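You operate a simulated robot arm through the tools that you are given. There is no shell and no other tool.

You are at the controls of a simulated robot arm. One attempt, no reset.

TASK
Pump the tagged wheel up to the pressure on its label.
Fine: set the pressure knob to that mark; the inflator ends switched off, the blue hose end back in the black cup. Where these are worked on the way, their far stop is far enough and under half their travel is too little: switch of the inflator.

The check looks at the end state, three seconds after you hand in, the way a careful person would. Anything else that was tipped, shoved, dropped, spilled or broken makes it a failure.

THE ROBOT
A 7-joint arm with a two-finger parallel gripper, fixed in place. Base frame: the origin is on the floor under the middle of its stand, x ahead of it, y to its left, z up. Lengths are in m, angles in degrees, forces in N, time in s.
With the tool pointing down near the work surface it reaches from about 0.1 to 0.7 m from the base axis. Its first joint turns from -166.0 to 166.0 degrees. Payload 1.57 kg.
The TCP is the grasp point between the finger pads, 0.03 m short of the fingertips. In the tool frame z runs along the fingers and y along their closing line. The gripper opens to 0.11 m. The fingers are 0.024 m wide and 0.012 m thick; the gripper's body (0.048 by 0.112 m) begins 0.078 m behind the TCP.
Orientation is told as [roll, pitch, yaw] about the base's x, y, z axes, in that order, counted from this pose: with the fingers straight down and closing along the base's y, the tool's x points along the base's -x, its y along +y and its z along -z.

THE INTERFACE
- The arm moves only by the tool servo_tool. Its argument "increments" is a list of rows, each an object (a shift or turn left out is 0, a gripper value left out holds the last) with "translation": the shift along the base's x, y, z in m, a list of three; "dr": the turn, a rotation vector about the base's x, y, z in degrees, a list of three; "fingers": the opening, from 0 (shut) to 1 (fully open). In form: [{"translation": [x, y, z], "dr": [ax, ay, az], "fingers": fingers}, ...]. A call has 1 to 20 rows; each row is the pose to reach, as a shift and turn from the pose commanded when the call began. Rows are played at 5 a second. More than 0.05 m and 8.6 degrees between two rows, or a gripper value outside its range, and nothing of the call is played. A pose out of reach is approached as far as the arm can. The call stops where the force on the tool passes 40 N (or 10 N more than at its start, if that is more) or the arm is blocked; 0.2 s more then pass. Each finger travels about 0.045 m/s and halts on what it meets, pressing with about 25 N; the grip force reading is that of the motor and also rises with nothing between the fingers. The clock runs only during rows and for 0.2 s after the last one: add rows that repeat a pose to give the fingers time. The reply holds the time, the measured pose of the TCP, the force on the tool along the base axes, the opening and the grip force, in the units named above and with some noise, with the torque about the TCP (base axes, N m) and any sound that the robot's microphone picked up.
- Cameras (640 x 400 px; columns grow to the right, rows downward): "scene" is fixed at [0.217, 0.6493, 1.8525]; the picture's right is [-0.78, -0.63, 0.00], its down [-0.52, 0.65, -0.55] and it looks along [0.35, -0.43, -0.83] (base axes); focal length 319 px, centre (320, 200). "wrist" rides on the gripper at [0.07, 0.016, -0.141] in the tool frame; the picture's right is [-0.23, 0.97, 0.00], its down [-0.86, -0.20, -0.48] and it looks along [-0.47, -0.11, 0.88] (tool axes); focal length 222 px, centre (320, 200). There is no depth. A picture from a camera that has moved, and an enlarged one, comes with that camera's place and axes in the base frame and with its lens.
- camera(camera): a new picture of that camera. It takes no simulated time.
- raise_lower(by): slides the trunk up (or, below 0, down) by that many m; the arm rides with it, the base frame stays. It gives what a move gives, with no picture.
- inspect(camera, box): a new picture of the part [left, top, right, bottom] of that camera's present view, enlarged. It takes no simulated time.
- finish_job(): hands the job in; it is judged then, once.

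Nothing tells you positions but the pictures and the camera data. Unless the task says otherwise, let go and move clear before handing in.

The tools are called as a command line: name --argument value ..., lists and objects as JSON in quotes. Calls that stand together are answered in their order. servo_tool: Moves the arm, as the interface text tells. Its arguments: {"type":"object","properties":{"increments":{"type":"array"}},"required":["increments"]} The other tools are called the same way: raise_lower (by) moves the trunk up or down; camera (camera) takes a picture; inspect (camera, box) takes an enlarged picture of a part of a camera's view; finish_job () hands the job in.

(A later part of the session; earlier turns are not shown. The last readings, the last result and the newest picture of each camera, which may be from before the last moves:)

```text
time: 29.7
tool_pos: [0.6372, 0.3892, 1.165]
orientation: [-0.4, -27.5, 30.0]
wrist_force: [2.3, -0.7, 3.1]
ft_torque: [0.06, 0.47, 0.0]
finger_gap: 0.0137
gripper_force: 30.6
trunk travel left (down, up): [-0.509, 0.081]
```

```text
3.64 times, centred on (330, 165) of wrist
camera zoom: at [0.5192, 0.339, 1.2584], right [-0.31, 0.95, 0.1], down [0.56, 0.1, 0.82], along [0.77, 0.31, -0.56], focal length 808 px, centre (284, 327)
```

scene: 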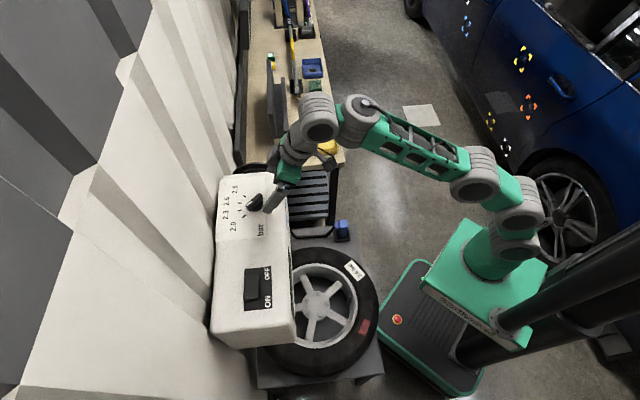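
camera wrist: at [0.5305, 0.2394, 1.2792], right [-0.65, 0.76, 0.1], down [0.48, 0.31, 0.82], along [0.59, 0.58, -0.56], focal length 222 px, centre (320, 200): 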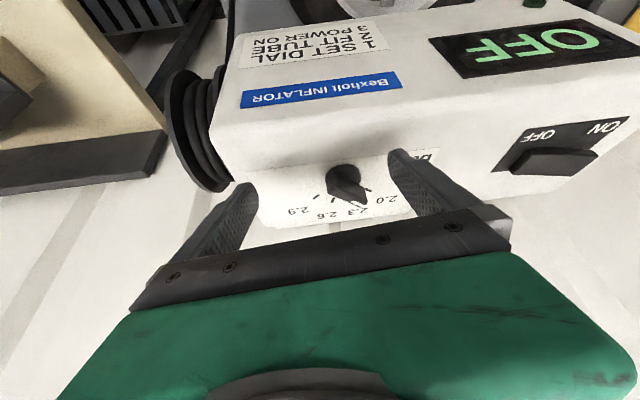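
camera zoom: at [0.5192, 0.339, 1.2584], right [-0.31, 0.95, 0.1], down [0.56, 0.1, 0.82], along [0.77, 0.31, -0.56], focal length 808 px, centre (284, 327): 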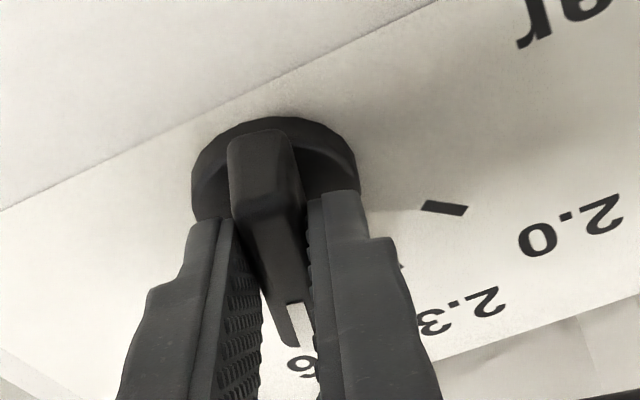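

The pointer measures about 30–32°, right at the 2.6 tick. I'll release, lift off, and then check it unobstructed.

servo_tool --increments '[{"fingers": 0.3}, {"fingers": 0.5}, {"fingers": 0.7}, {"fingers": 0.7}, {"translation": [0, 0, 0.02], "fingers": 0.7}, {"translation": [0, 0, 0.045], "fingers": 0.7}, {"translation": [-0.03, -0.02, 0.06]}, {"translation": [-0.06, -0.04, 0.06]}, {"translation": [-0.06, -0.04, 0.06]}]'

inspect --camera "scene" --box '[225, 175, 285, 220]'

inspect --camera "wrist" --box '[240, 90, 400, 200]'

camera --camera "wrist"

```text
time: 31.7
tool_pos: [0.5776, 0.348, 1.2238]
orientation: [-0.4, -27.3, 30.1]
wrist_force: [-0.2, 0.1, 0.3]
ft_torque: [-0.05, -0.01, 0.0]
finger_gap: 0.0772
gripper_force: 0.0
trunk travel left (down, up): [-0.509, 0.081]
```

```text
8.89 times, centred on (255, 198) of scene
camera zoom: at [0.217, 0.6493, 1.8525], right [-0.78, -0.63, 0.0], down [-0.52, 0.65, -0.55], along [0.35, -0.43, -0.83], focal length 2840 px, centre (898, 222)
```

zoom: 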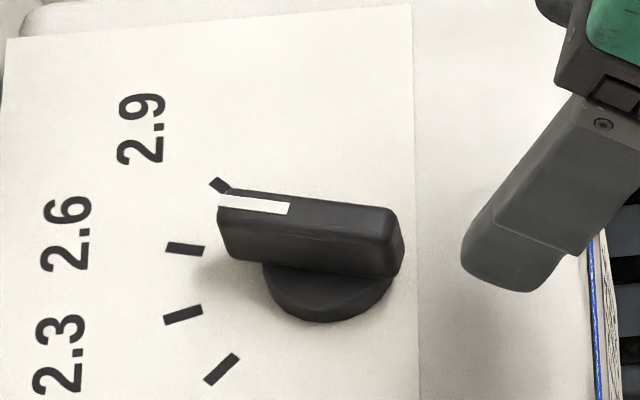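

```text
3.64 times, centred on (320, 145) of wrist
camera zoom: at [0.4594, 0.2983, 1.3177], right [-0.31, 0.95, 0.1], down [0.56, 0.1, 0.82], along [0.77, 0.31, -0.56], focal length 808 px, centre (320, 400)
```

zoom: 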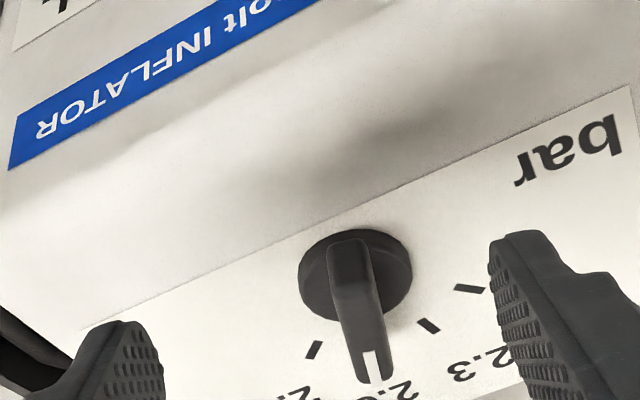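

```text
taken
camera wrist: at [0.4594, 0.2983, 1.3177], right [-0.31, 0.95, 0.1], down [0.56, 0.1, 0.82], along [0.77, 0.31, -0.56], focal length 222 px, centre (320, 200)
```

wrist: 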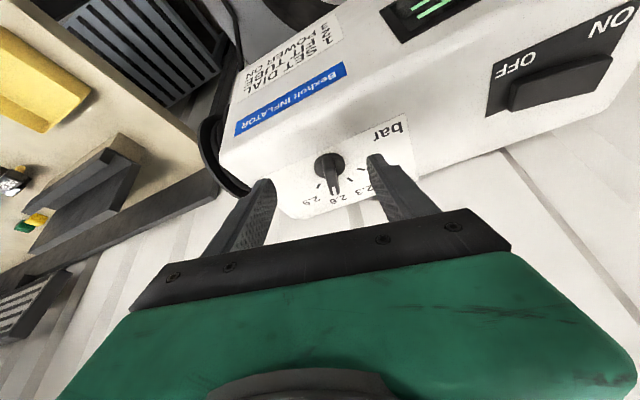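

The dial reads 2.6 within about a degree. Next is step 2, fitting the tube. I'll retract, straighten the tool, and head toward the hose end near [0.54,0.10].

servo_tool --increments '[{"translation": [-0.02, -0.03, 0.0], "fingers": 0.7}, {"translation": [-0.04, -0.06, 0.0], "dr": [0, 0, 0]}, {"translation": [-0.06, -0.09, 0.0], "dr": [0, 0, -5]}, {"translation": [-0.08, -0.12, 0.0], "dr": [0, 0, -10]}, {"translation": [-0.1, -0.15, 0.0], "dr": [0, 0, -15]}, {"translation": [-0.12, -0.18, 0.0], "dr": [0, 0, -20]}, {"translation": [-0.13, -0.2, 0.0], "dr": [0, 0, -20]}, {"translation": [-0.13, -0.2, 0.0], "dr": [0, 0, -20]}]'

camera --camera "scene"

```text
time: 33.5
tool_pos: [0.4472, 0.1471, 1.2252]
orientation: [-0.4, -27.6, 10.1]
wrist_force: [0.5, 0.5, -0.3]
ft_torque: [0.01, -0.02, 0.0]
finger_gap: 0.077
gripper_force: 0.0
trunk travel left (down, up): [-0.509, 0.081]
```

```text
taken
```

scene: 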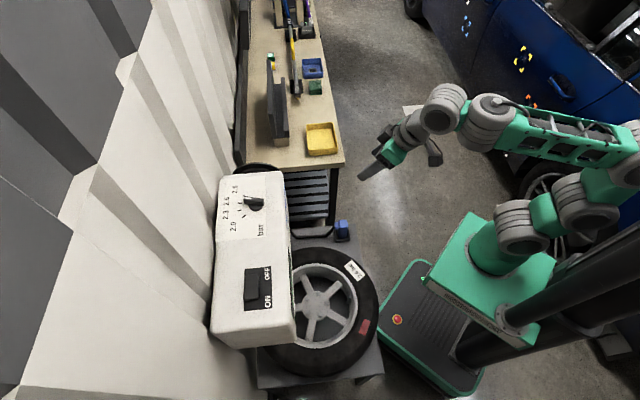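

Clear of the box. I'll straighten the tool to vertical and lower the trunk.

servo_tool --increments '[{"dr": [-1.2, 6.8, 0]}, {"dr": [-2.4, 13.6, 0]}, {"dr": [-3.6, 20.4, 0]}, {"dr": [-4.79, 27.2, 0]}, {"dr": [-4.79, 27.2, 0]}]'

raise_lower --by -0.3

camera --camera "wrist"

camera --camera "scene"

```text
time: 34.7
tool_pos: [0.4521, 0.1521, 1.2232]
orientation: [0.5, -1.1, 10.1]
wrist_force: [-0.5, 0.3, 0.6]
ft_torque: [-0.04, 0.0, 0.02]
finger_gap: 0.077
gripper_force: 0.1
out of reach, approached as far as the arm can: row 4, 5
trunk travel left (down, up): [-0.509, 0.081]
```

```text
time: 37.7
tool_pos: [0.451, 0.1528, 0.9218]
orientation: [0.5, -1.3, 10.0]
wrist_force: [-0.2, 0.8, 1.0]
ft_torque: [0.02, 0.0, 0.01]
finger_gap: 0.0769
gripper_force: 0.1
trunk travel left (down, up): [-0.209, 0.381]
```

```text
taken
camera wrist: at [0.3772, 0.154, 1.063], right [0.05, 1.0, 0.01], down [0.87, -0.05, 0.5], along [0.5, -0.02, -0.87], focal length 222 px, centre (320, 200)
```

wrist: 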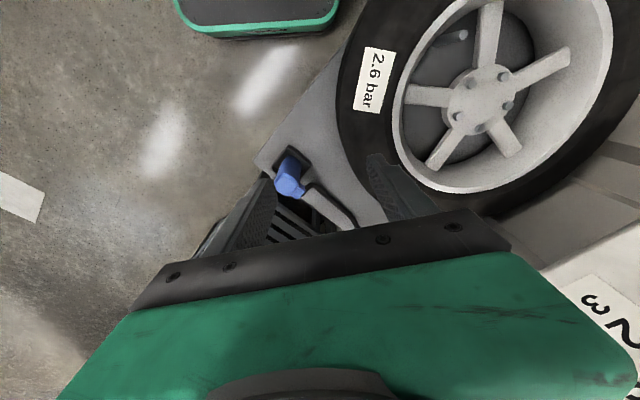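

```text
taken
```

scene: 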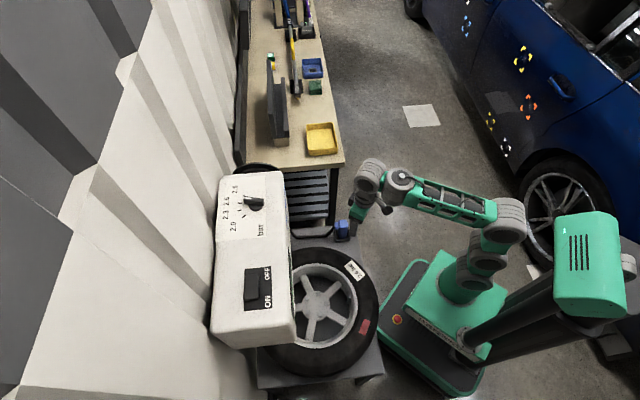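

The blue hose end is in view beside the finger. I'll zoom in on it, its cup, and the valve.

inspect --camera "wrist" --box '[220, 120, 380, 230]'

inspect --camera "wrist" --box '[390, 0, 530, 100]'

inspect --camera "scene" --box '[320, 200, 380, 250]'

inspect --camera "scene" --box '[310, 250, 380, 320]'

```text
3.64 times, centred on (300, 175) of wrist
camera zoom: at [0.3772, 0.154, 1.063], right [0.05, 1.0, 0.01], down [0.87, -0.05, 0.5], along [0.5, -0.02, -0.87], focal length 808 px, centre (393, 291)
```

zoom: 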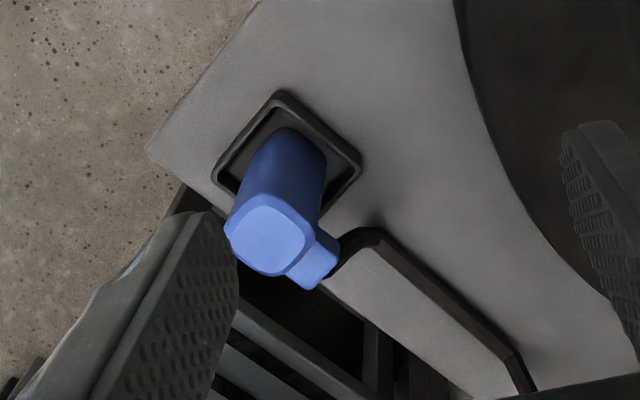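

```text
4.00 times, centred on (460, 50) of wrist
camera zoom: at [0.3772, 0.154, 1.063], right [0.05, 1.0, 0.01], down [0.87, -0.05, 0.5], along [0.5, -0.02, -0.87], focal length 888 px, centre (-240, 800)
```

zoom: 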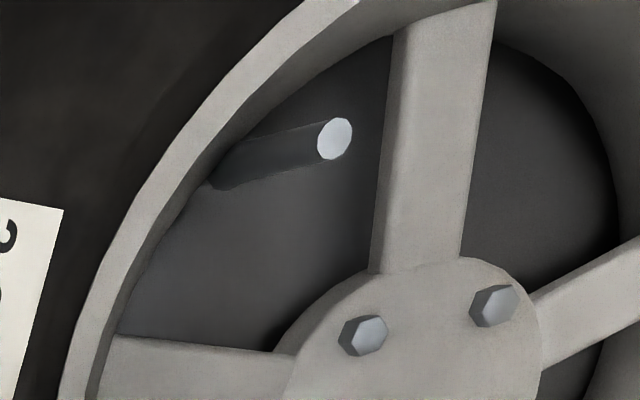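

```text
8.00 times, centred on (350, 225) of scene
camera zoom: at [0.217, 0.6493, 1.8525], right [-0.78, -0.63, 0.0], down [-0.52, 0.65, -0.55], along [0.35, -0.43, -0.83], focal length 2556 px, centre (80, 0)
```

zoom: 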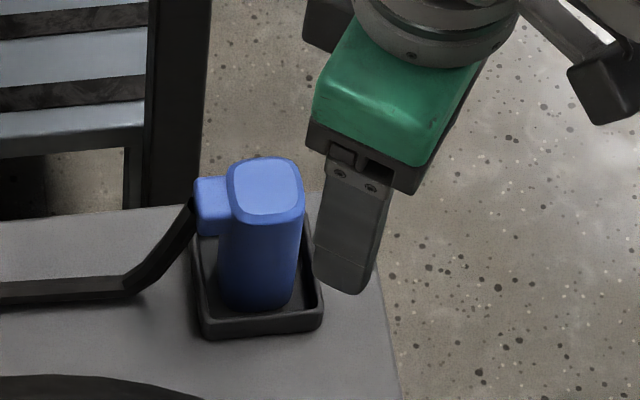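

```text
5.71 times, centred on (345, 285) of scene
camera zoom: at [0.217, 0.6493, 1.8525], right [-0.78, -0.63, 0.0], down [-0.52, 0.65, -0.55], along [0.35, -0.43, -0.83], focal length 1825 px, centre (177, -286)
```

zoom: 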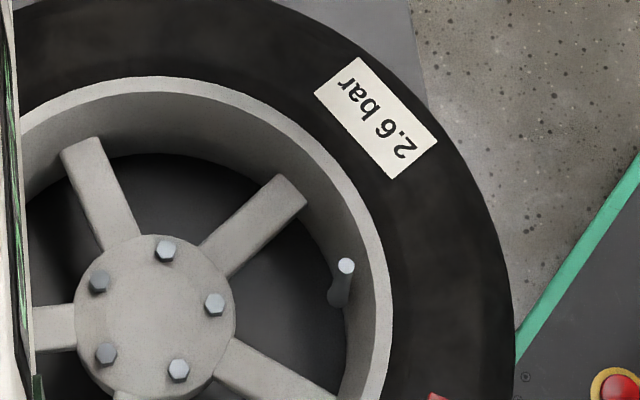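

The hose end stands upright in a square tray. Its top is near [0.549,0.086,0.70], it is roughly 4 cm square and turned 45°, and the hose exits toward the box. I'll hover above it with yaw 45° so the fingers close across the hose direction.

servo_tool --increments '[{"translation": [0.02, -0.013, 0], "dr": [0, 0, 7], "fingers": 0.8}, {"translation": [0.04, -0.027, 0], "dr": [0, 0, 14]}, {"translation": [0.06, -0.04, -0.01], "dr": [0, 0, 21]}, {"translation": [0.08, -0.054, -0.02], "dr": [0, 0, 28]}, {"translation": [0.09, -0.067, -0.03], "dr": [0, 0, 35]}, {"translation": [0.09, -0.067, -0.03], "dr": [0, 0, 35]}]'

camera --camera "wrist"

inspect --camera "wrist" --box '[230, 80, 410, 220]'

```text
time: 39.1
tool_pos: [0.5412, 0.0856, 0.8927]
orientation: [0.6, -1.2, 45.1]
wrist_force: [0.3, 0.2, -0.1]
ft_torque: [0.01, 0.03, 0.01]
finger_gap: 0.0878
gripper_force: 0.1
trunk travel left (down, up): [-0.209, 0.381]
```

```text
taken
camera wrist: at [0.4792, 0.0441, 1.0324], right [-0.53, 0.85, 0.01], down [0.74, 0.45, 0.5], along [0.42, 0.27, -0.87], focal length 222 px, centre (320, 200)
```

wrist: 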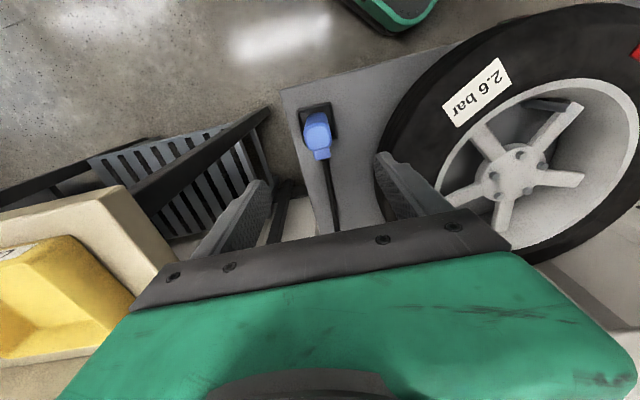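

```text
2.86 times, centred on (320, 150) of wrist
camera zoom: at [0.4792, 0.0441, 1.0324], right [-0.53, 0.85, 0.01], down [0.74, 0.45, 0.5], along [0.42, 0.27, -0.87], focal length 635 px, centre (320, 343)
```

zoom: 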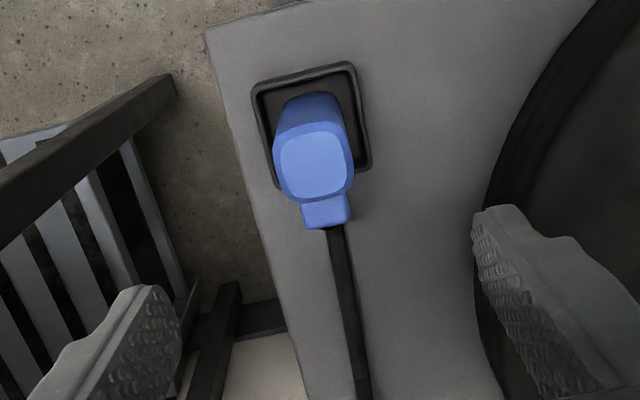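

The hose end top centre is ≈[0.5485,0.087], z≈0.705, and its sides line up with yaw 45°. I'll straighten the tool, centre over it and descend with the fingers open.

servo_tool --increments '[{"translation": [0.0073, 0.0014, -0.02], "dr": [-1.27, 0.43, 0]}, {"translation": [0.0073, 0.0014, -0.05], "dr": [-1.27, 0.43, 0]}, {"translation": [0.0073, 0.0014, -0.08], "dr": [-1.27, 0.43, 0]}, {"translation": [0.0073, 0.0014, -0.11], "dr": [-1.27, 0.43, 0]}, {"translation": [0.0073, 0.0014, -0.14], "dr": [-1.27, 0.43, 0]}, {"translation": [0.0073, 0.0014, -0.14], "dr": [-1.27, 0.43, 0]}]'

inspect --camera "wrist" --box '[230, 100, 410, 240]'

inspect --camera "scene" --box '[310, 180, 390, 250]'

```text
time: 40.5
tool_pos: [0.5483, 0.0866, 0.7524]
orientation: [-0.2, -0.2, 45.0]
wrist_force: [0.6, -0.6, -0.7]
ft_torque: [-0.03, -0.02, -0.01]
finger_gap: 0.0883
gripper_force: 0.0
trunk travel left (down, up): [-0.209, 0.381]
```

```text
2.86 times, centred on (320, 170) of wrist
camera zoom: at [0.4873, 0.0481, 0.8941], right [-0.53, 0.85, 0.0], down [0.74, 0.46, 0.48], along [0.41, 0.25, -0.88], focal length 635 px, centre (320, 286)
```

zoom: 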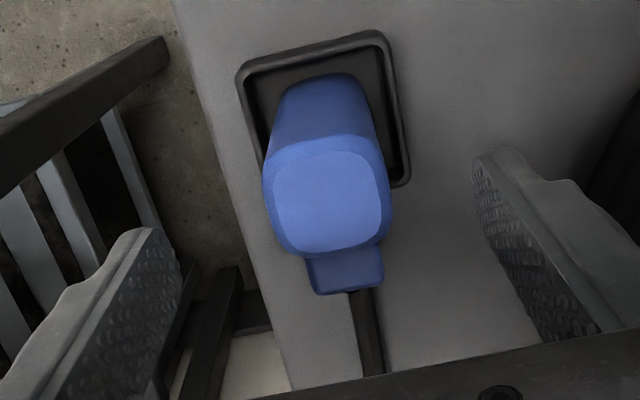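

```text
5.71 times, centred on (350, 215) of scene
camera zoom: at [0.217, 0.6493, 1.8525], right [-0.78, -0.63, 0.0], down [-0.52, 0.65, -0.55], along [0.35, -0.43, -0.83], focal length 1825 px, centre (149, 114)
```

zoom: 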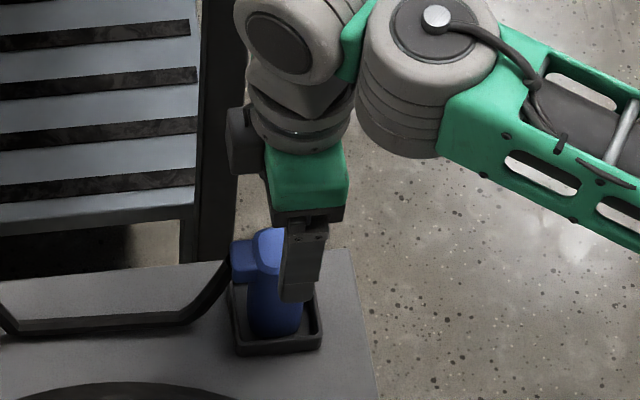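

Well centred. I'll descend to grasp height and close gently.

servo_tool --increments '[{"translation": [0, 0.0015, -0.02]}, {"translation": [0, 0.0015, -0.045]}, {"translation": [0, 0.0015, -0.07]}, {"translation": [0, 0.0015, -0.087]}, {"translation": [0, 0.0015, -0.087]}]'

servo_tool --increments '[{"fingers": 0.6}, {"fingers": 0.5}, {"fingers": 0.4}, {"fingers": 0.3}, {"fingers": 0.25}, {"fingers": 0.25}, {"fingers": 0.25}]'

inspect --camera "wrist" --box '[230, 100, 410, 240]'

```text
time: 41.7
tool_pos: [0.5496, 0.088, 0.6655]
orientation: [-0.1, -0.1, 45.1]
wrist_force: [0.5, -0.3, 0.2]
ft_torque: [0.01, 0.02, 0.01]
finger_gap: 0.088
gripper_force: 0.1
trunk travel left (down, up): [-0.209, 0.381]
```

```text
time: 43.3
tool_pos: [0.5478, 0.0871, 0.6649]
orientation: [-0.1, -0.1, 45.1]
wrist_force: [0.1, 0.6, 1.2]
ft_torque: [0.06, 0.06, 0.02]
finger_gap: 0.0418
gripper_force: 25.1
trunk travel left (down, up): [-0.209, 0.381]
```

```text
2.86 times, centred on (320, 170) of wrist
camera zoom: at [0.4877, 0.05, 0.8068], right [-0.53, 0.85, 0.0], down [0.74, 0.46, 0.48], along [0.41, 0.25, -0.88], focal length 635 px, centre (320, 286)
```

zoom: 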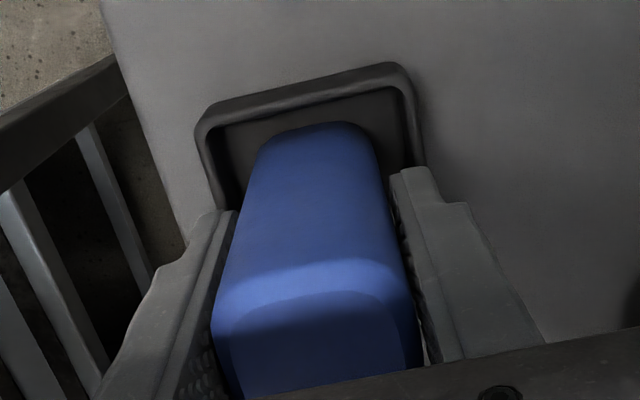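

The hose end is firmly held (gap 41.8 mm). I noted the cup pose, TCP [0.548,0.087,0.665] at yaw 45°, for the return. Now I lift it straight up.

servo_tool --increments '[{"translation": [0, 0, 0.01], "fingers": 0.25}, {"translation": [0, 0, 0.025]}, {"translation": [0, 0, 0.05]}, {"translation": [0, 0, 0.08]}, {"translation": [0, 0, 0.11]}, {"translation": [0, 0, 0.14]}, {"translation": [0, 0, 0.17]}, {"translation": [0, 0, 0.2]}, {"translation": [0, 0, 0.22]}, {"translation": [0, 0, 0.22]}]'

camera --camera "scene"

camera --camera "wrist"

inspect --camera "scene" --box '[280, 140, 400, 260]'

```text
time: 45.5
tool_pos: [0.5483, 0.0873, 0.8874]
orientation: [-0.2, -0.1, 45.1]
wrist_force: [0.2, -0.3, -1.3]
ft_torque: [0.0, 0.05, 0.02]
finger_gap: 0.0418
gripper_force: 24.4
trunk travel left (down, up): [-0.209, 0.381]
```

```text
taken
```

scene: 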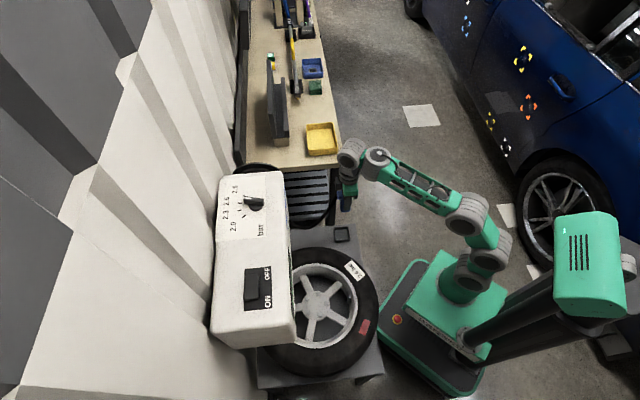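

```text
taken
camera wrist: at [0.4878, 0.0495, 1.0282], right [-0.53, 0.85, 0.0], down [0.74, 0.46, 0.48], along [0.41, 0.25, -0.88], focal length 222 px, centre (320, 200)
```

wrist: 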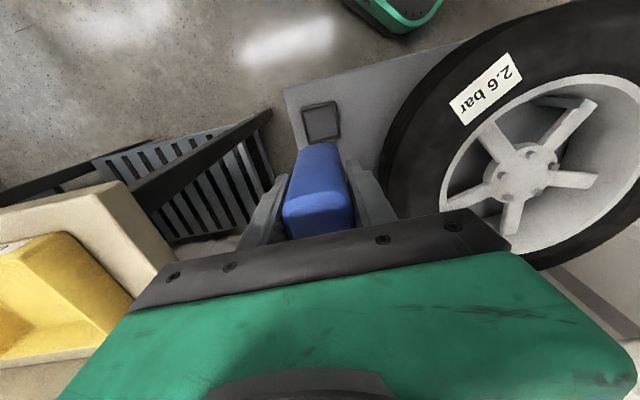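

```text
3.33 times, centred on (340, 200) of scene
camera zoom: at [0.217, 0.6493, 1.8525], right [-0.78, -0.63, 0.0], down [-0.52, 0.65, -0.55], along [0.35, -0.43, -0.83], focal length 1065 px, centre (253, 200)
```

zoom: 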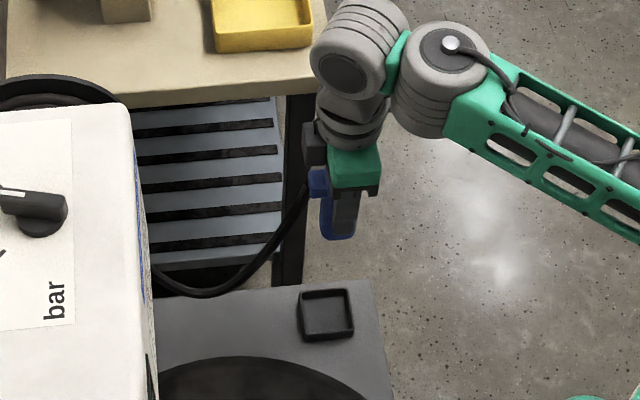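

Lift is clean and the tray is empty. Next I need the valve position, so I'll zoom in on it and view it again from a nearer wrist position.

inspect --camera "scene" --box '[325, 280, 365, 310]'

servo_tool --increments '[{"translation": [-0.03, 0.02, 0.01]}, {"translation": [-0.06, 0.04, 0.02]}, {"translation": [-0.09, 0.06, 0.03]}, {"translation": [-0.12, 0.08, 0.03]}, {"translation": [-0.14, 0.1, 0.03]}, {"translation": [-0.14, 0.1, 0.03]}]'

camera --camera "wrist"

```text
13.33 times, centred on (345, 295) of scene
camera zoom: at [0.217, 0.6493, 1.8525], right [-0.78, -0.63, 0.0], down [-0.52, 0.65, -0.55], along [0.35, -0.43, -0.83], focal length 4259 px, centre (-13, -1067)
```

zoom: 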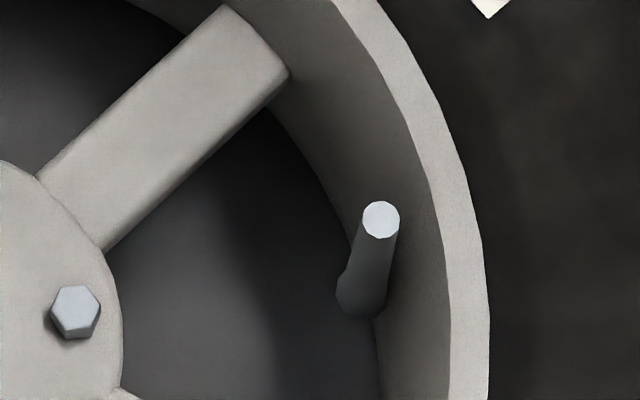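

```text
time: 46.9
tool_pos: [0.4088, 0.1888, 0.9151]
orientation: [-0.1, -0.1, 45.0]
wrist_force: [0.5, 0.0, -2.2]
ft_torque: [-0.01, 0.04, -0.03]
finger_gap: 0.0419
gripper_force: 24.8
trunk travel left (down, up): [-0.209, 0.381]
```

```text
taken
camera wrist: at [0.3473, 0.1499, 1.0574], right [-0.53, 0.85, 0.0], down [0.74, 0.46, 0.48], along [0.41, 0.25, -0.88], focal length 222 px, centre (320, 200)
```

wrist: 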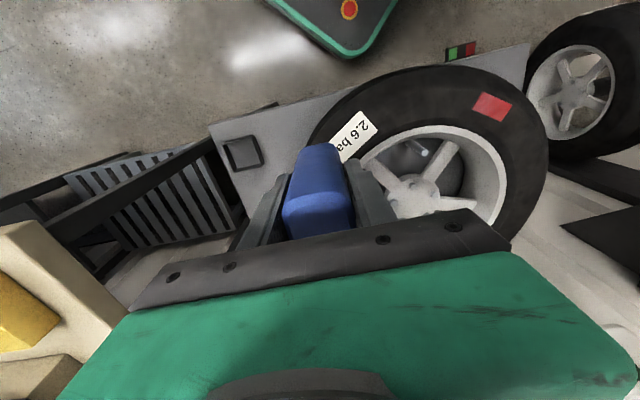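

The valve stem is vertical, about 10 mm in diameter. I'll zoom in with the wrist camera for a second bearing.

inspect --camera "wrist" --box '[350, 110, 470, 200]'

inspect --camera "wrist" --box '[260, 110, 400, 240]'

inspect --camera "scene" --box '[310, 170, 430, 290]'

```text
4.44 times, centred on (410, 155) of wrist
camera zoom: at [0.3473, 0.1499, 1.0574], right [-0.53, 0.85, 0.0], down [0.74, 0.46, 0.48], along [0.41, 0.25, -0.88], focal length 987 px, centre (-80, 400)
```

zoom: 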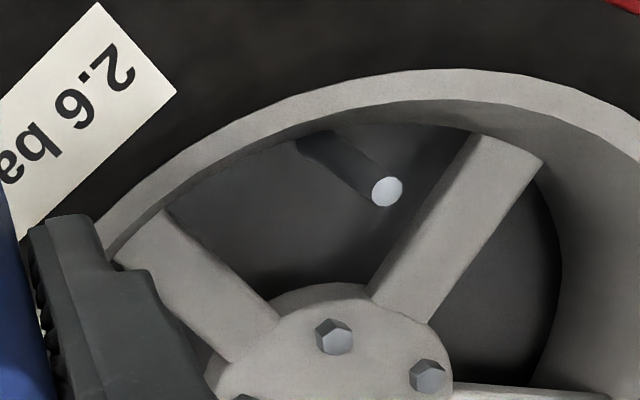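

```text
3.08 times, centred on (330, 175) of wrist
camera zoom: at [0.3473, 0.1499, 1.0574], right [-0.53, 0.85, 0.0], down [0.74, 0.46, 0.48], along [0.41, 0.25, -0.88], focal length 684 px, centre (289, 277)
```

zoom: 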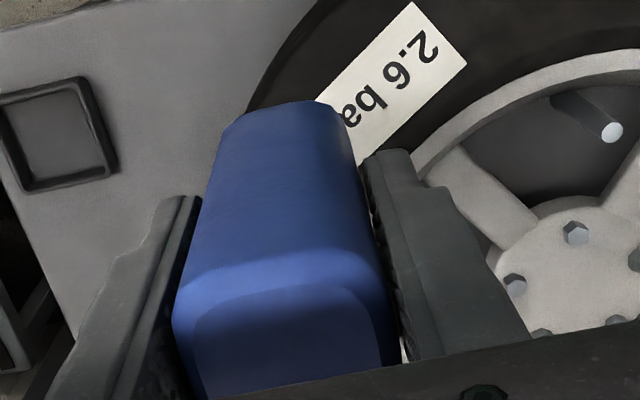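

```text
3.33 times, centred on (370, 230) of scene
camera zoom: at [0.217, 0.6493, 1.8525], right [-0.78, -0.63, 0.0], down [-0.52, 0.65, -0.55], along [0.35, -0.43, -0.83], focal length 1065 px, centre (153, 100)
```

zoom: 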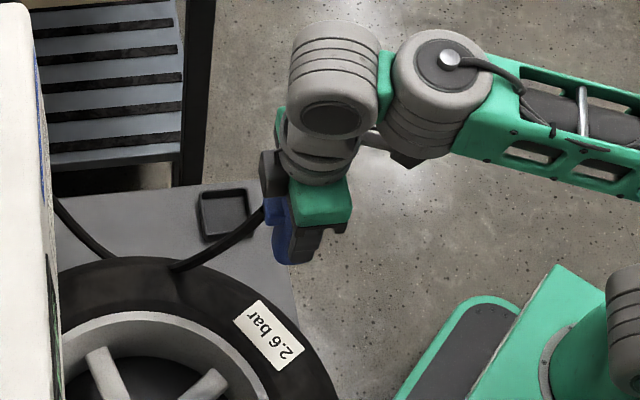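

Both bearings agree: the valve tip is at ≈[0.347,0.325,0.747] with a vertical stem. The hose end's bottom hangs about 0.067 m below the TCP, so I'll hover above the valve at TCP z≈0.86.

servo_tool --increments '[{"translation": [-0.015, 0.034, -0.01], "fingers": 0.25}, {"translation": [-0.031, 0.068, -0.02]}, {"translation": [-0.047, 0.102, -0.035]}, {"translation": [-0.062, 0.136, -0.05]}, {"translation": [-0.062, 0.136, -0.055]}, {"translation": [-0.062, 0.136, -0.055]}]'

inspect --camera "scene" --box '[300, 230, 400, 310]'

camera --camera "wrist"

```text
time: 48.3
tool_pos: [0.347, 0.3243, 0.8614]
orientation: [-0.1, 0.0, 45.0]
wrist_force: [0.4, -0.1, -2.0]
ft_torque: [0.0, 0.03, -0.03]
finger_gap: 0.042
gripper_force: 25.1
trunk travel left (down, up): [-0.209, 0.381]
```

```text
5.00 times, centred on (350, 270) of scene
camera zoom: at [0.217, 0.6493, 1.8525], right [-0.78, -0.63, 0.0], down [-0.52, 0.65, -0.55], along [0.35, -0.43, -0.83], focal length 1597 px, centre (170, -150)
```

zoom: 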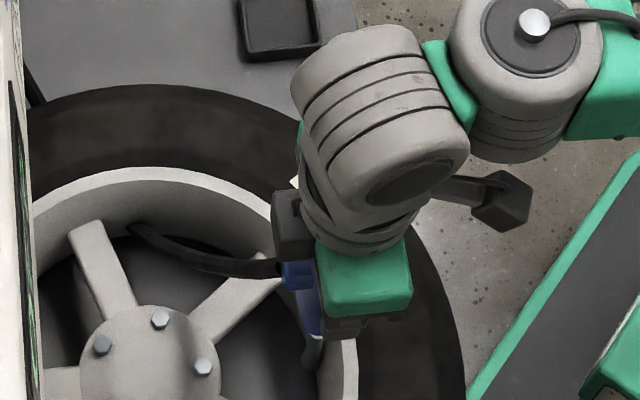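

```text
taken
camera wrist: at [0.2856, 0.2863, 1.0024], right [-0.53, 0.85, 0.0], down [0.74, 0.46, 0.48], along [0.41, 0.25, -0.88], focal length 222 px, centre (320, 200)
```

wrist: 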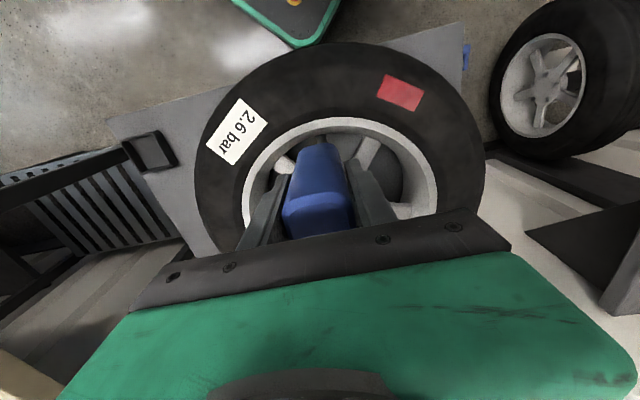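

I'll zoom in to check the alignment of the hose end over the stem before lowering.

inspect --camera "wrist" --box '[260, 100, 380, 200]'

inspect --camera "scene" --box '[340, 270, 380, 310]'

```text
4.00 times, centred on (320, 150) of wrist
camera zoom: at [0.2856, 0.2863, 1.0024], right [-0.53, 0.85, 0.0], down [0.74, 0.46, 0.48], along [0.41, 0.25, -0.88], focal length 888 px, centre (320, 400)
```

zoom: 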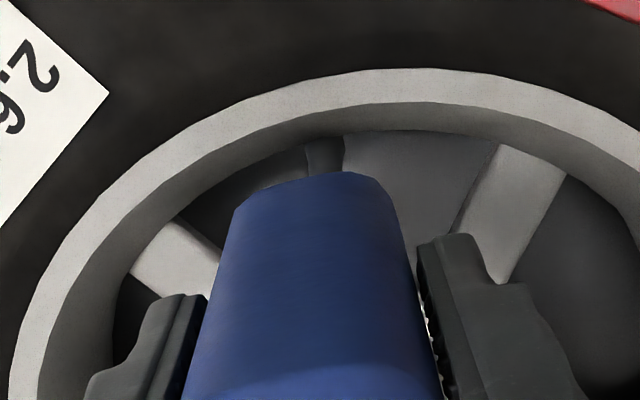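

```text
10.00 times, centred on (360, 290) of scene
camera zoom: at [0.217, 0.6493, 1.8525], right [-0.78, -0.63, 0.0], down [-0.52, 0.65, -0.55], along [0.35, -0.43, -0.83], focal length 3194 px, centre (-80, -700)
```

zoom: 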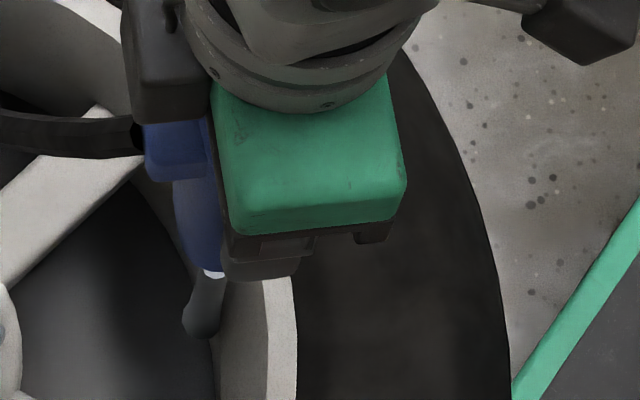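

The stem is lined up within about 1–2 mm. I'll nudge 1 mm and lower in small steps, watching force.

servo_tool --increments '[{"translation": [-0.0005, 0.001, -0.008], "fingers": 0.25}, {"translation": [-0.0005, 0.001, -0.016]}, {"translation": [-0.0005, 0.001, -0.024]}, {"translation": [-0.0005, 0.001, -0.03]}, {"translation": [-0.0005, 0.001, -0.036]}, {"translation": [-0.0005, 0.001, -0.036]}]'

inspect --camera "scene" --box '[330, 270, 380, 310]'

inspect --camera "wrist" --box '[260, 100, 380, 200]'

```text
time: 49.7
tool_pos: [0.3459, 0.3233, 0.8254]
orientation: [0.0, -0.1, 45.0]
wrist_force: [0.2, -0.2, -1.6]
ft_torque: [-0.01, 0.0, -0.02]
finger_gap: 0.0418
gripper_force: 24.7
trunk travel left (down, up): [-0.209, 0.381]
```

```text
10.00 times, centred on (355, 290) of scene
camera zoom: at [0.217, 0.6493, 1.8525], right [-0.78, -0.63, 0.0], down [-0.52, 0.65, -0.55], along [0.35, -0.43, -0.83], focal length 3194 px, centre (-30, -700)
```

zoom: 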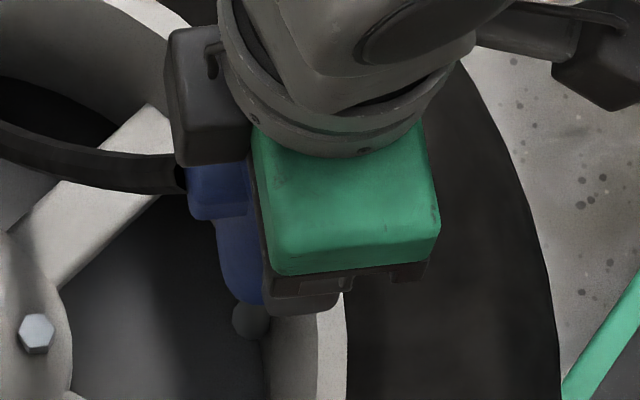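

```text
4.00 times, centred on (320, 150) of wrist
camera zoom: at [0.2854, 0.2868, 0.9666], right [-0.53, 0.85, 0.0], down [0.74, 0.46, 0.48], along [0.41, 0.25, -0.88], focal length 888 px, centre (320, 400)
```

zoom: 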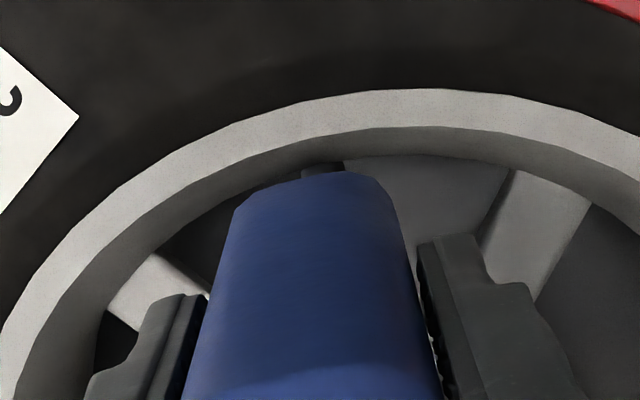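

No contact yet and the alignment looks right. I'll continue down in small increments.

servo_tool --increments '[{"translation": [0, 0, -0.004], "fingers": 0.25}, {"translation": [0, 0, -0.008]}, {"translation": [0, 0, -0.012]}, {"translation": [0, 0, -0.016]}, {"translation": [0, 0, -0.016]}]'

```text
time: 50.9
tool_pos: [0.3467, 0.3244, 0.8086]
orientation: [-0.2, -0.2, 44.9]
wrist_force: [-0.5, 0.1, -1.3]
ft_torque: [0.02, 0.03, 0.02]
finger_gap: 0.0419
gripper_force: 25.2
trunk travel left (down, up): [-0.209, 0.381]
```

Still free, so the bore should be starting over the tip. I continue down.

servo_tool --increments '[{"translation": [0, 0, -0.003], "fingers": 0.25}, {"translation": [0, 0, -0.006]}, {"translation": [0, 0, -0.009]}, {"translation": [0, 0, -0.012]}, {"translation": [0, 0, -0.012]}]'

inspect --camera "scene" --box '[320, 260, 380, 310]'

inspect --camera "wrist" --box '[260, 100, 380, 200]'

```text
time: 52.1
tool_pos: [0.3457, 0.3249, 0.7968]
orientation: [-0.1, -0.1, 45.1]
wrist_force: [1.0, 0.5, -0.7]
ft_torque: [-0.05, 0.01, -0.01]
finger_gap: 0.0416
gripper_force: 25.5
trunk travel left (down, up): [-0.209, 0.381]
```

```text
8.00 times, centred on (350, 285) of scene
camera zoom: at [0.217, 0.6493, 1.8525], right [-0.78, -0.63, 0.0], down [-0.52, 0.65, -0.55], along [0.35, -0.43, -0.83], focal length 2556 px, centre (80, -480)
```

zoom: 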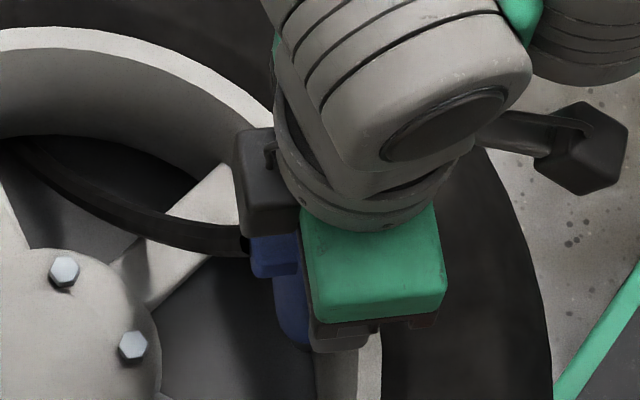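

```text
4.00 times, centred on (320, 150) of wrist
camera zoom: at [0.2852, 0.2868, 0.9382], right [-0.53, 0.85, 0.0], down [0.74, 0.46, 0.48], along [0.41, 0.25, -0.88], focal length 888 px, centre (320, 400)
```

zoom: 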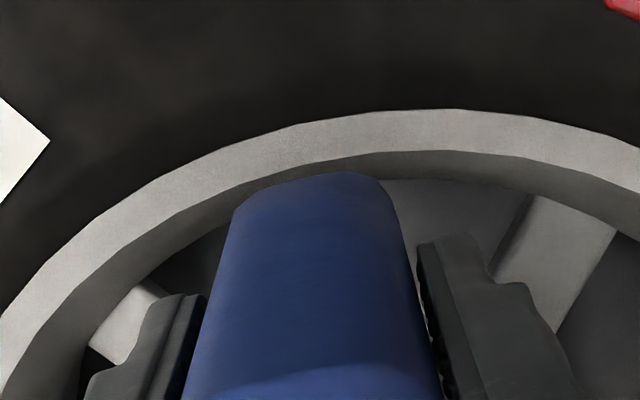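

Still no contact and the stem is inside the bore. I'll keep lowering in 2–3 mm steps until it seats.

servo_tool --increments '[{"translation": [0, 0, -0.0025], "fingers": 0.25}, {"translation": [0, 0, -0.005]}, {"translation": [0, 0, -0.0075]}, {"translation": [0, 0, -0.0075]}]'

servo_tool --increments '[{"translation": [0, 0, -0.002], "fingers": 0.25}, {"translation": [0, 0, -0.004]}, {"translation": [0, 0, -0.004]}]'

```text
time: 53.1
tool_pos: [0.3462, 0.3247, 0.789]
orientation: [0.0, -0.1, 45.1]
wrist_force: [-0.5, 0.1, -2.4]
ft_torque: [0.01, 0.01, -0.02]
finger_gap: 0.0419
gripper_force: 25.3
trunk travel left (down, up): [-0.209, 0.381]
```

```text
time: 53.9
tool_pos: [0.3457, 0.325, 0.7852]
orientation: [-0.1, -0.1, 45.2]
wrist_force: [-0.1, 0.0, -1.5]
ft_torque: [0.02, 0.02, 0.02]
finger_gap: 0.042
gripper_force: 24.8
trunk travel left (down, up): [-0.209, 0.381]
```

No resistance yet. I'll check from the scene camera that the stem isn't beside the hose end.

inspect --camera "scene" --box '[330, 275, 370, 305]'

camera --camera "wrist"

inspect --camera "wrist" --box '[240, 110, 400, 240]'

```text
13.33 times, centred on (350, 290) of scene
camera zoom: at [0.217, 0.6493, 1.8525], right [-0.78, -0.63, 0.0], down [-0.52, 0.65, -0.55], along [0.35, -0.43, -0.83], focal length 4259 px, centre (-80, -1000)
```

zoom: 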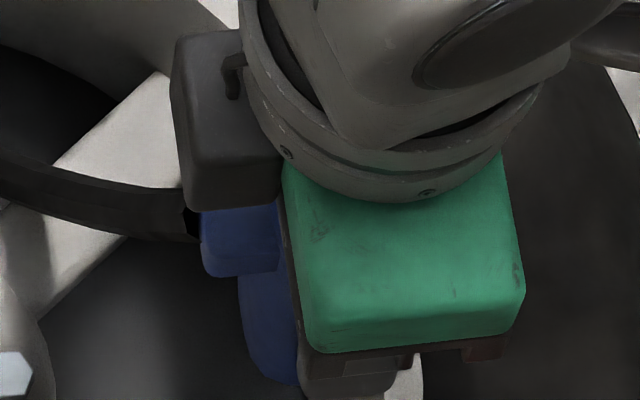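

```text
taken
camera wrist: at [0.2853, 0.2869, 0.9269], right [-0.53, 0.85, 0.0], down [0.74, 0.46, 0.48], along [0.41, 0.25, -0.88], focal length 222 px, centre (320, 200)
```

wrist: 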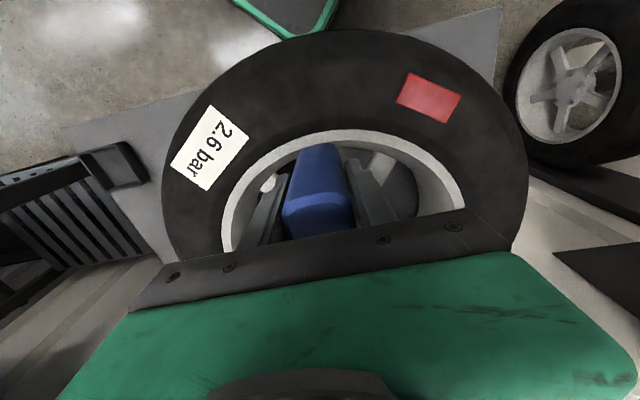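

```text
3.08 times, centred on (320, 175) of wrist
camera zoom: at [0.2853, 0.2869, 0.9269], right [-0.53, 0.85, 0.0], down [0.74, 0.46, 0.48], along [0.41, 0.25, -0.88], focal length 684 px, centre (320, 277)
```

zoom: 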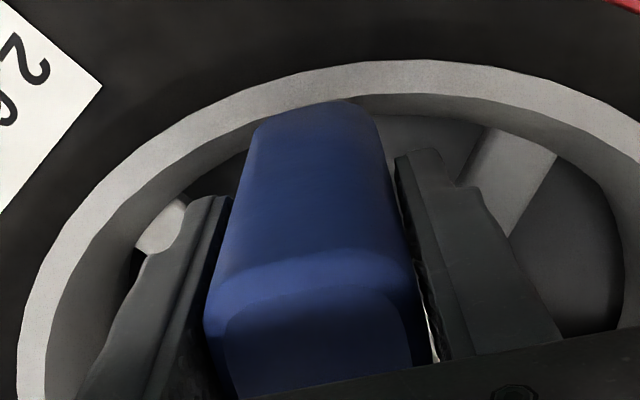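

The stem appears inside the hose end. I'll continue lowering gently, watching for a seat contact.

servo_tool --increments '[{"translation": [0, 0, -0.002], "fingers": 0.25}, {"translation": [0, 0, -0.004]}, {"translation": [0, 0, -0.006]}, {"translation": [0, 0, -0.006]}]'

servo_tool --increments '[{"translation": [0, 0, -0.002], "fingers": 0.25}, {"translation": [0, 0, -0.004]}, {"translation": [0, 0, -0.004]}]'

```text
time: 54.9
tool_pos: [0.3459, 0.3249, 0.7791]
orientation: [-0.1, -0.1, 45.2]
wrist_force: [-0.8, -0.1, -2.0]
ft_torque: [0.01, -0.02, -0.03]
finger_gap: 0.0419
gripper_force: 24.7
trunk travel left (down, up): [-0.209, 0.381]
```

```text
time: 55.7
tool_pos: [0.347, 0.3251, 0.7749]
orientation: [-0.1, -0.2, 45.2]
wrist_force: [-0.4, 0.9, -1.5]
ft_torque: [-0.01, 0.01, -0.01]
finger_gap: 0.0419
gripper_force: 24.4
trunk travel left (down, up): [-0.209, 0.381]
```

Still free. I'll keep going in small steps.

servo_tool --increments '[{"translation": [0, 0, -0.002], "fingers": 0.25}, {"translation": [0, 0, -0.004]}, {"translation": [0, 0, -0.006]}, {"translation": [0, 0, -0.006]}]'

camera --camera "scene"

```text
time: 56.7
tool_pos: [0.3461, 0.3263, 0.7723]
orientation: [-0.1, -0.4, 45.0]
wrist_force: [1.4, 0.0, 11.0]
ft_torque: [0.04, -0.01, 0.0]
finger_gap: 0.0418
gripper_force: 25.3
trunk travel left (down, up): [-0.209, 0.381]
```

```text
taken
```

scene: 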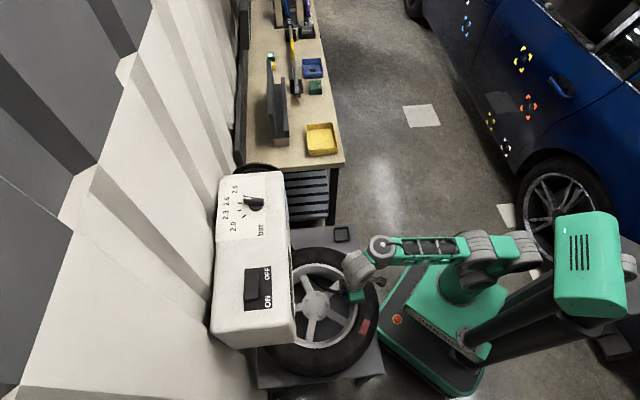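

It seats: 11 N upward with almost no torque, so contact is on the bore axis and not the rim. I'll press just slightly more to be sure it's home, then relax.

servo_tool --increments '[{"translation": [0, 0, -0.001], "fingers": 0.25}, {"translation": [0, 0, -0.003]}, {"translation": [0, 0, -0.003]}, {"translation": [0, 0, 0.0]}, {"translation": [0, 0, 0.002]}, {"translation": [0, 0, 0.002]}]'

inspect --camera "scene" --box '[310, 250, 390, 310]'

inspect --camera "wrist" --box '[240, 110, 400, 240]'

```text
time: 58.1
tool_pos: [0.3458, 0.3256, 0.7703]
orientation: [-0.2, 0.1, 45.0]
wrist_force: [1.4, 0.8, -3.4]
ft_torque: [0.15, -0.06, 0.02]
finger_gap: 0.0418
gripper_force: 24.8
trunk travel left (down, up): [-0.209, 0.381]
```

```text
6.67 times, centred on (350, 280) of scene
camera zoom: at [0.217, 0.6493, 1.8525], right [-0.78, -0.63, 0.0], down [-0.52, 0.65, -0.55], along [0.35, -0.43, -0.83], focal length 2130 px, centre (120, -333)
```

zoom: 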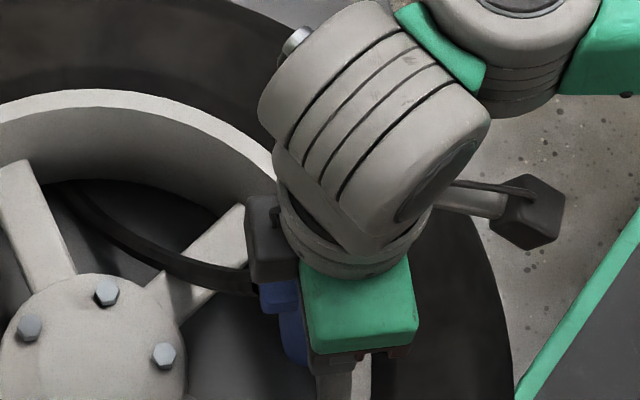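

```text
3.08 times, centred on (320, 175) of wrist
camera zoom: at [0.2851, 0.2872, 0.9115], right [-0.53, 0.85, 0.0], down [0.74, 0.47, 0.48], along [0.41, 0.25, -0.88], focal length 684 px, centre (320, 277)
```

zoom: 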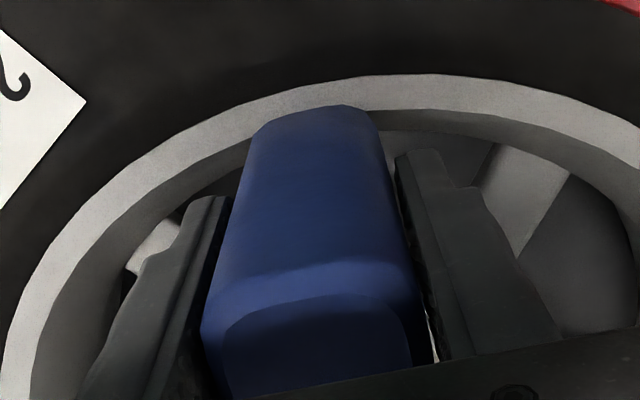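

Force at this height is now slightly negative, which suggests it has gripped the valve. I'll open the fingers gently and lift straight up, checking that it stays.

servo_tool --increments '[{"fingers": 0.4}, {"fingers": 0.45}, {"fingers": 0.55}, {"fingers": 0.6}, {"fingers": 0.6}, {"fingers": 0.6}]'

servo_tool --increments '[{"translation": [0, 0, 0.01]}, {"translation": [0, 0, 0.03]}, {"translation": [0, 0, 0.06]}, {"translation": [0, 0, 0.1]}, {"translation": [0, 0, 0.14]}, {"translation": [0, 0, 0.14]}]'

camera --camera "wrist"

camera --camera "scene"

```text
time: 59.5
tool_pos: [0.3455, 0.3256, 0.7713]
orientation: [0.0, -0.1, 45.1]
wrist_force: [-0.3, -0.3, -0.7]
ft_torque: [0.04, -0.01, -0.02]
finger_gap: 0.0661
gripper_force: 0.2
trunk travel left (down, up): [-0.209, 0.381]
```

```text
time: 60.9
tool_pos: [0.3464, 0.324, 0.9093]
orientation: [-0.2, 0.1, 45.1]
wrist_force: [0.2, 0.7, -0.2]
ft_torque: [-0.04, 0.04, 0.04]
finger_gap: 0.0662
gripper_force: 0.0
trunk travel left (down, up): [-0.209, 0.381]
```

```text
taken
camera wrist: at [0.2863, 0.2882, 1.0506], right [-0.53, 0.85, 0.0], down [0.75, 0.47, 0.48], along [0.41, 0.25, -0.88], focal length 222 px, centre (320, 200)
```

wrist: 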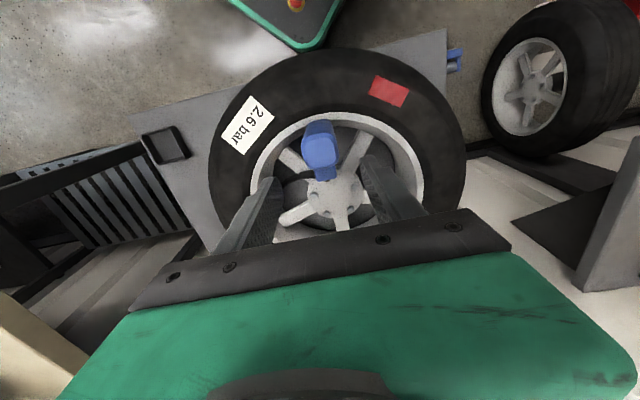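

```text
taken
```

scene: 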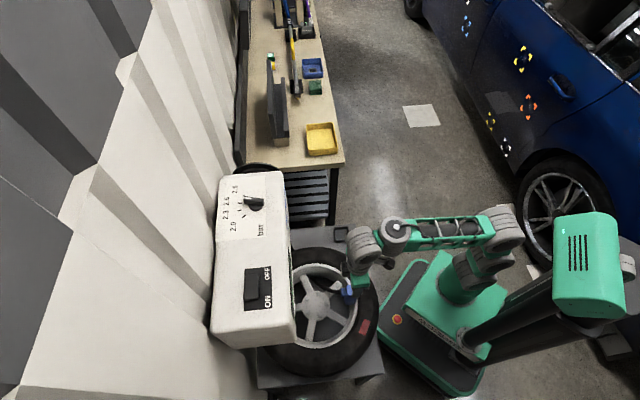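

The hose end stays standing on the valve. Step 3 is power on, so I'll raise the trunk with the hand clear of the box and close the fingers to use as a pusher.

raise_lower --by 0.3

servo_tool --increments '[{"fingers": 0.4, "dr": [4.6, -3.9, 0]}, {"fingers": 0.2, "dr": [9.2, -7.7, 0]}, {"fingers": 0.0, "dr": [13.8, -11.6, 0]}, {"fingers": 0.0, "dr": [18.4, -15.4, 0]}, {"fingers": 0.0, "dr": [21, -17.7, 0]}, {"fingers": 0.0, "dr": [21, -17.7, 0]}, {"fingers": 0.0, "dr": [21, -17.7, 0]}]'

camera --camera "wrist"

camera --camera "scene"

```text
time: 63.9
tool_pos: [0.3458, 0.3243, 1.2111]
orientation: [-0.2, -0.1, 45.1]
wrist_force: [0.6, 0.2, 0.9]
ft_torque: [0.02, 0.01, -0.01]
finger_gap: 0.066
gripper_force: 0.0
trunk travel left (down, up): [-0.509, 0.081]
```

```text
time: 65.5
tool_pos: [0.3467, 0.3251, 1.2116]
orientation: [2.5, -27.5, 44.5]
wrist_force: [-0.1, 0.3, -0.2]
ft_torque: [0.05, 0.01, 0.01]
finger_gap: 0.0001
gripper_force: 21.6
trunk travel left (down, up): [-0.509, 0.081]
```

```text
taken
camera wrist: at [0.2484, 0.2426, 1.3053], right [-0.55, 0.82, 0.14], down [0.54, 0.22, 0.81], along [0.64, 0.52, -0.57], focal length 222 px, centre (320, 200)
```

wrist: 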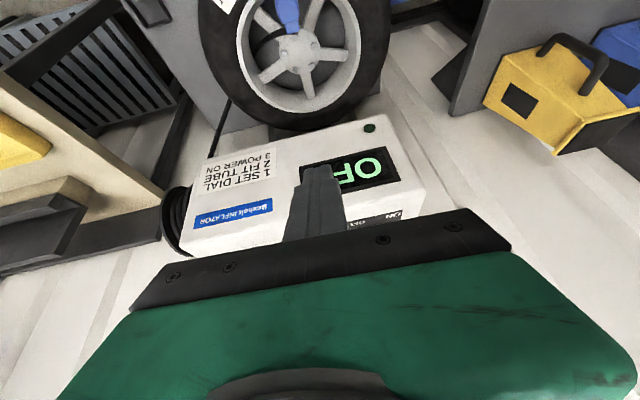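

```text
taken
```

scene: 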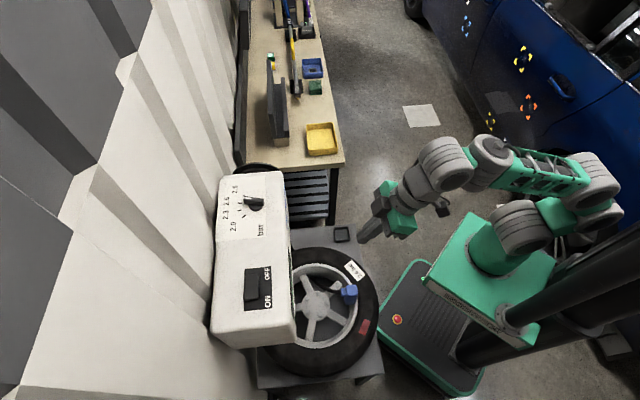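

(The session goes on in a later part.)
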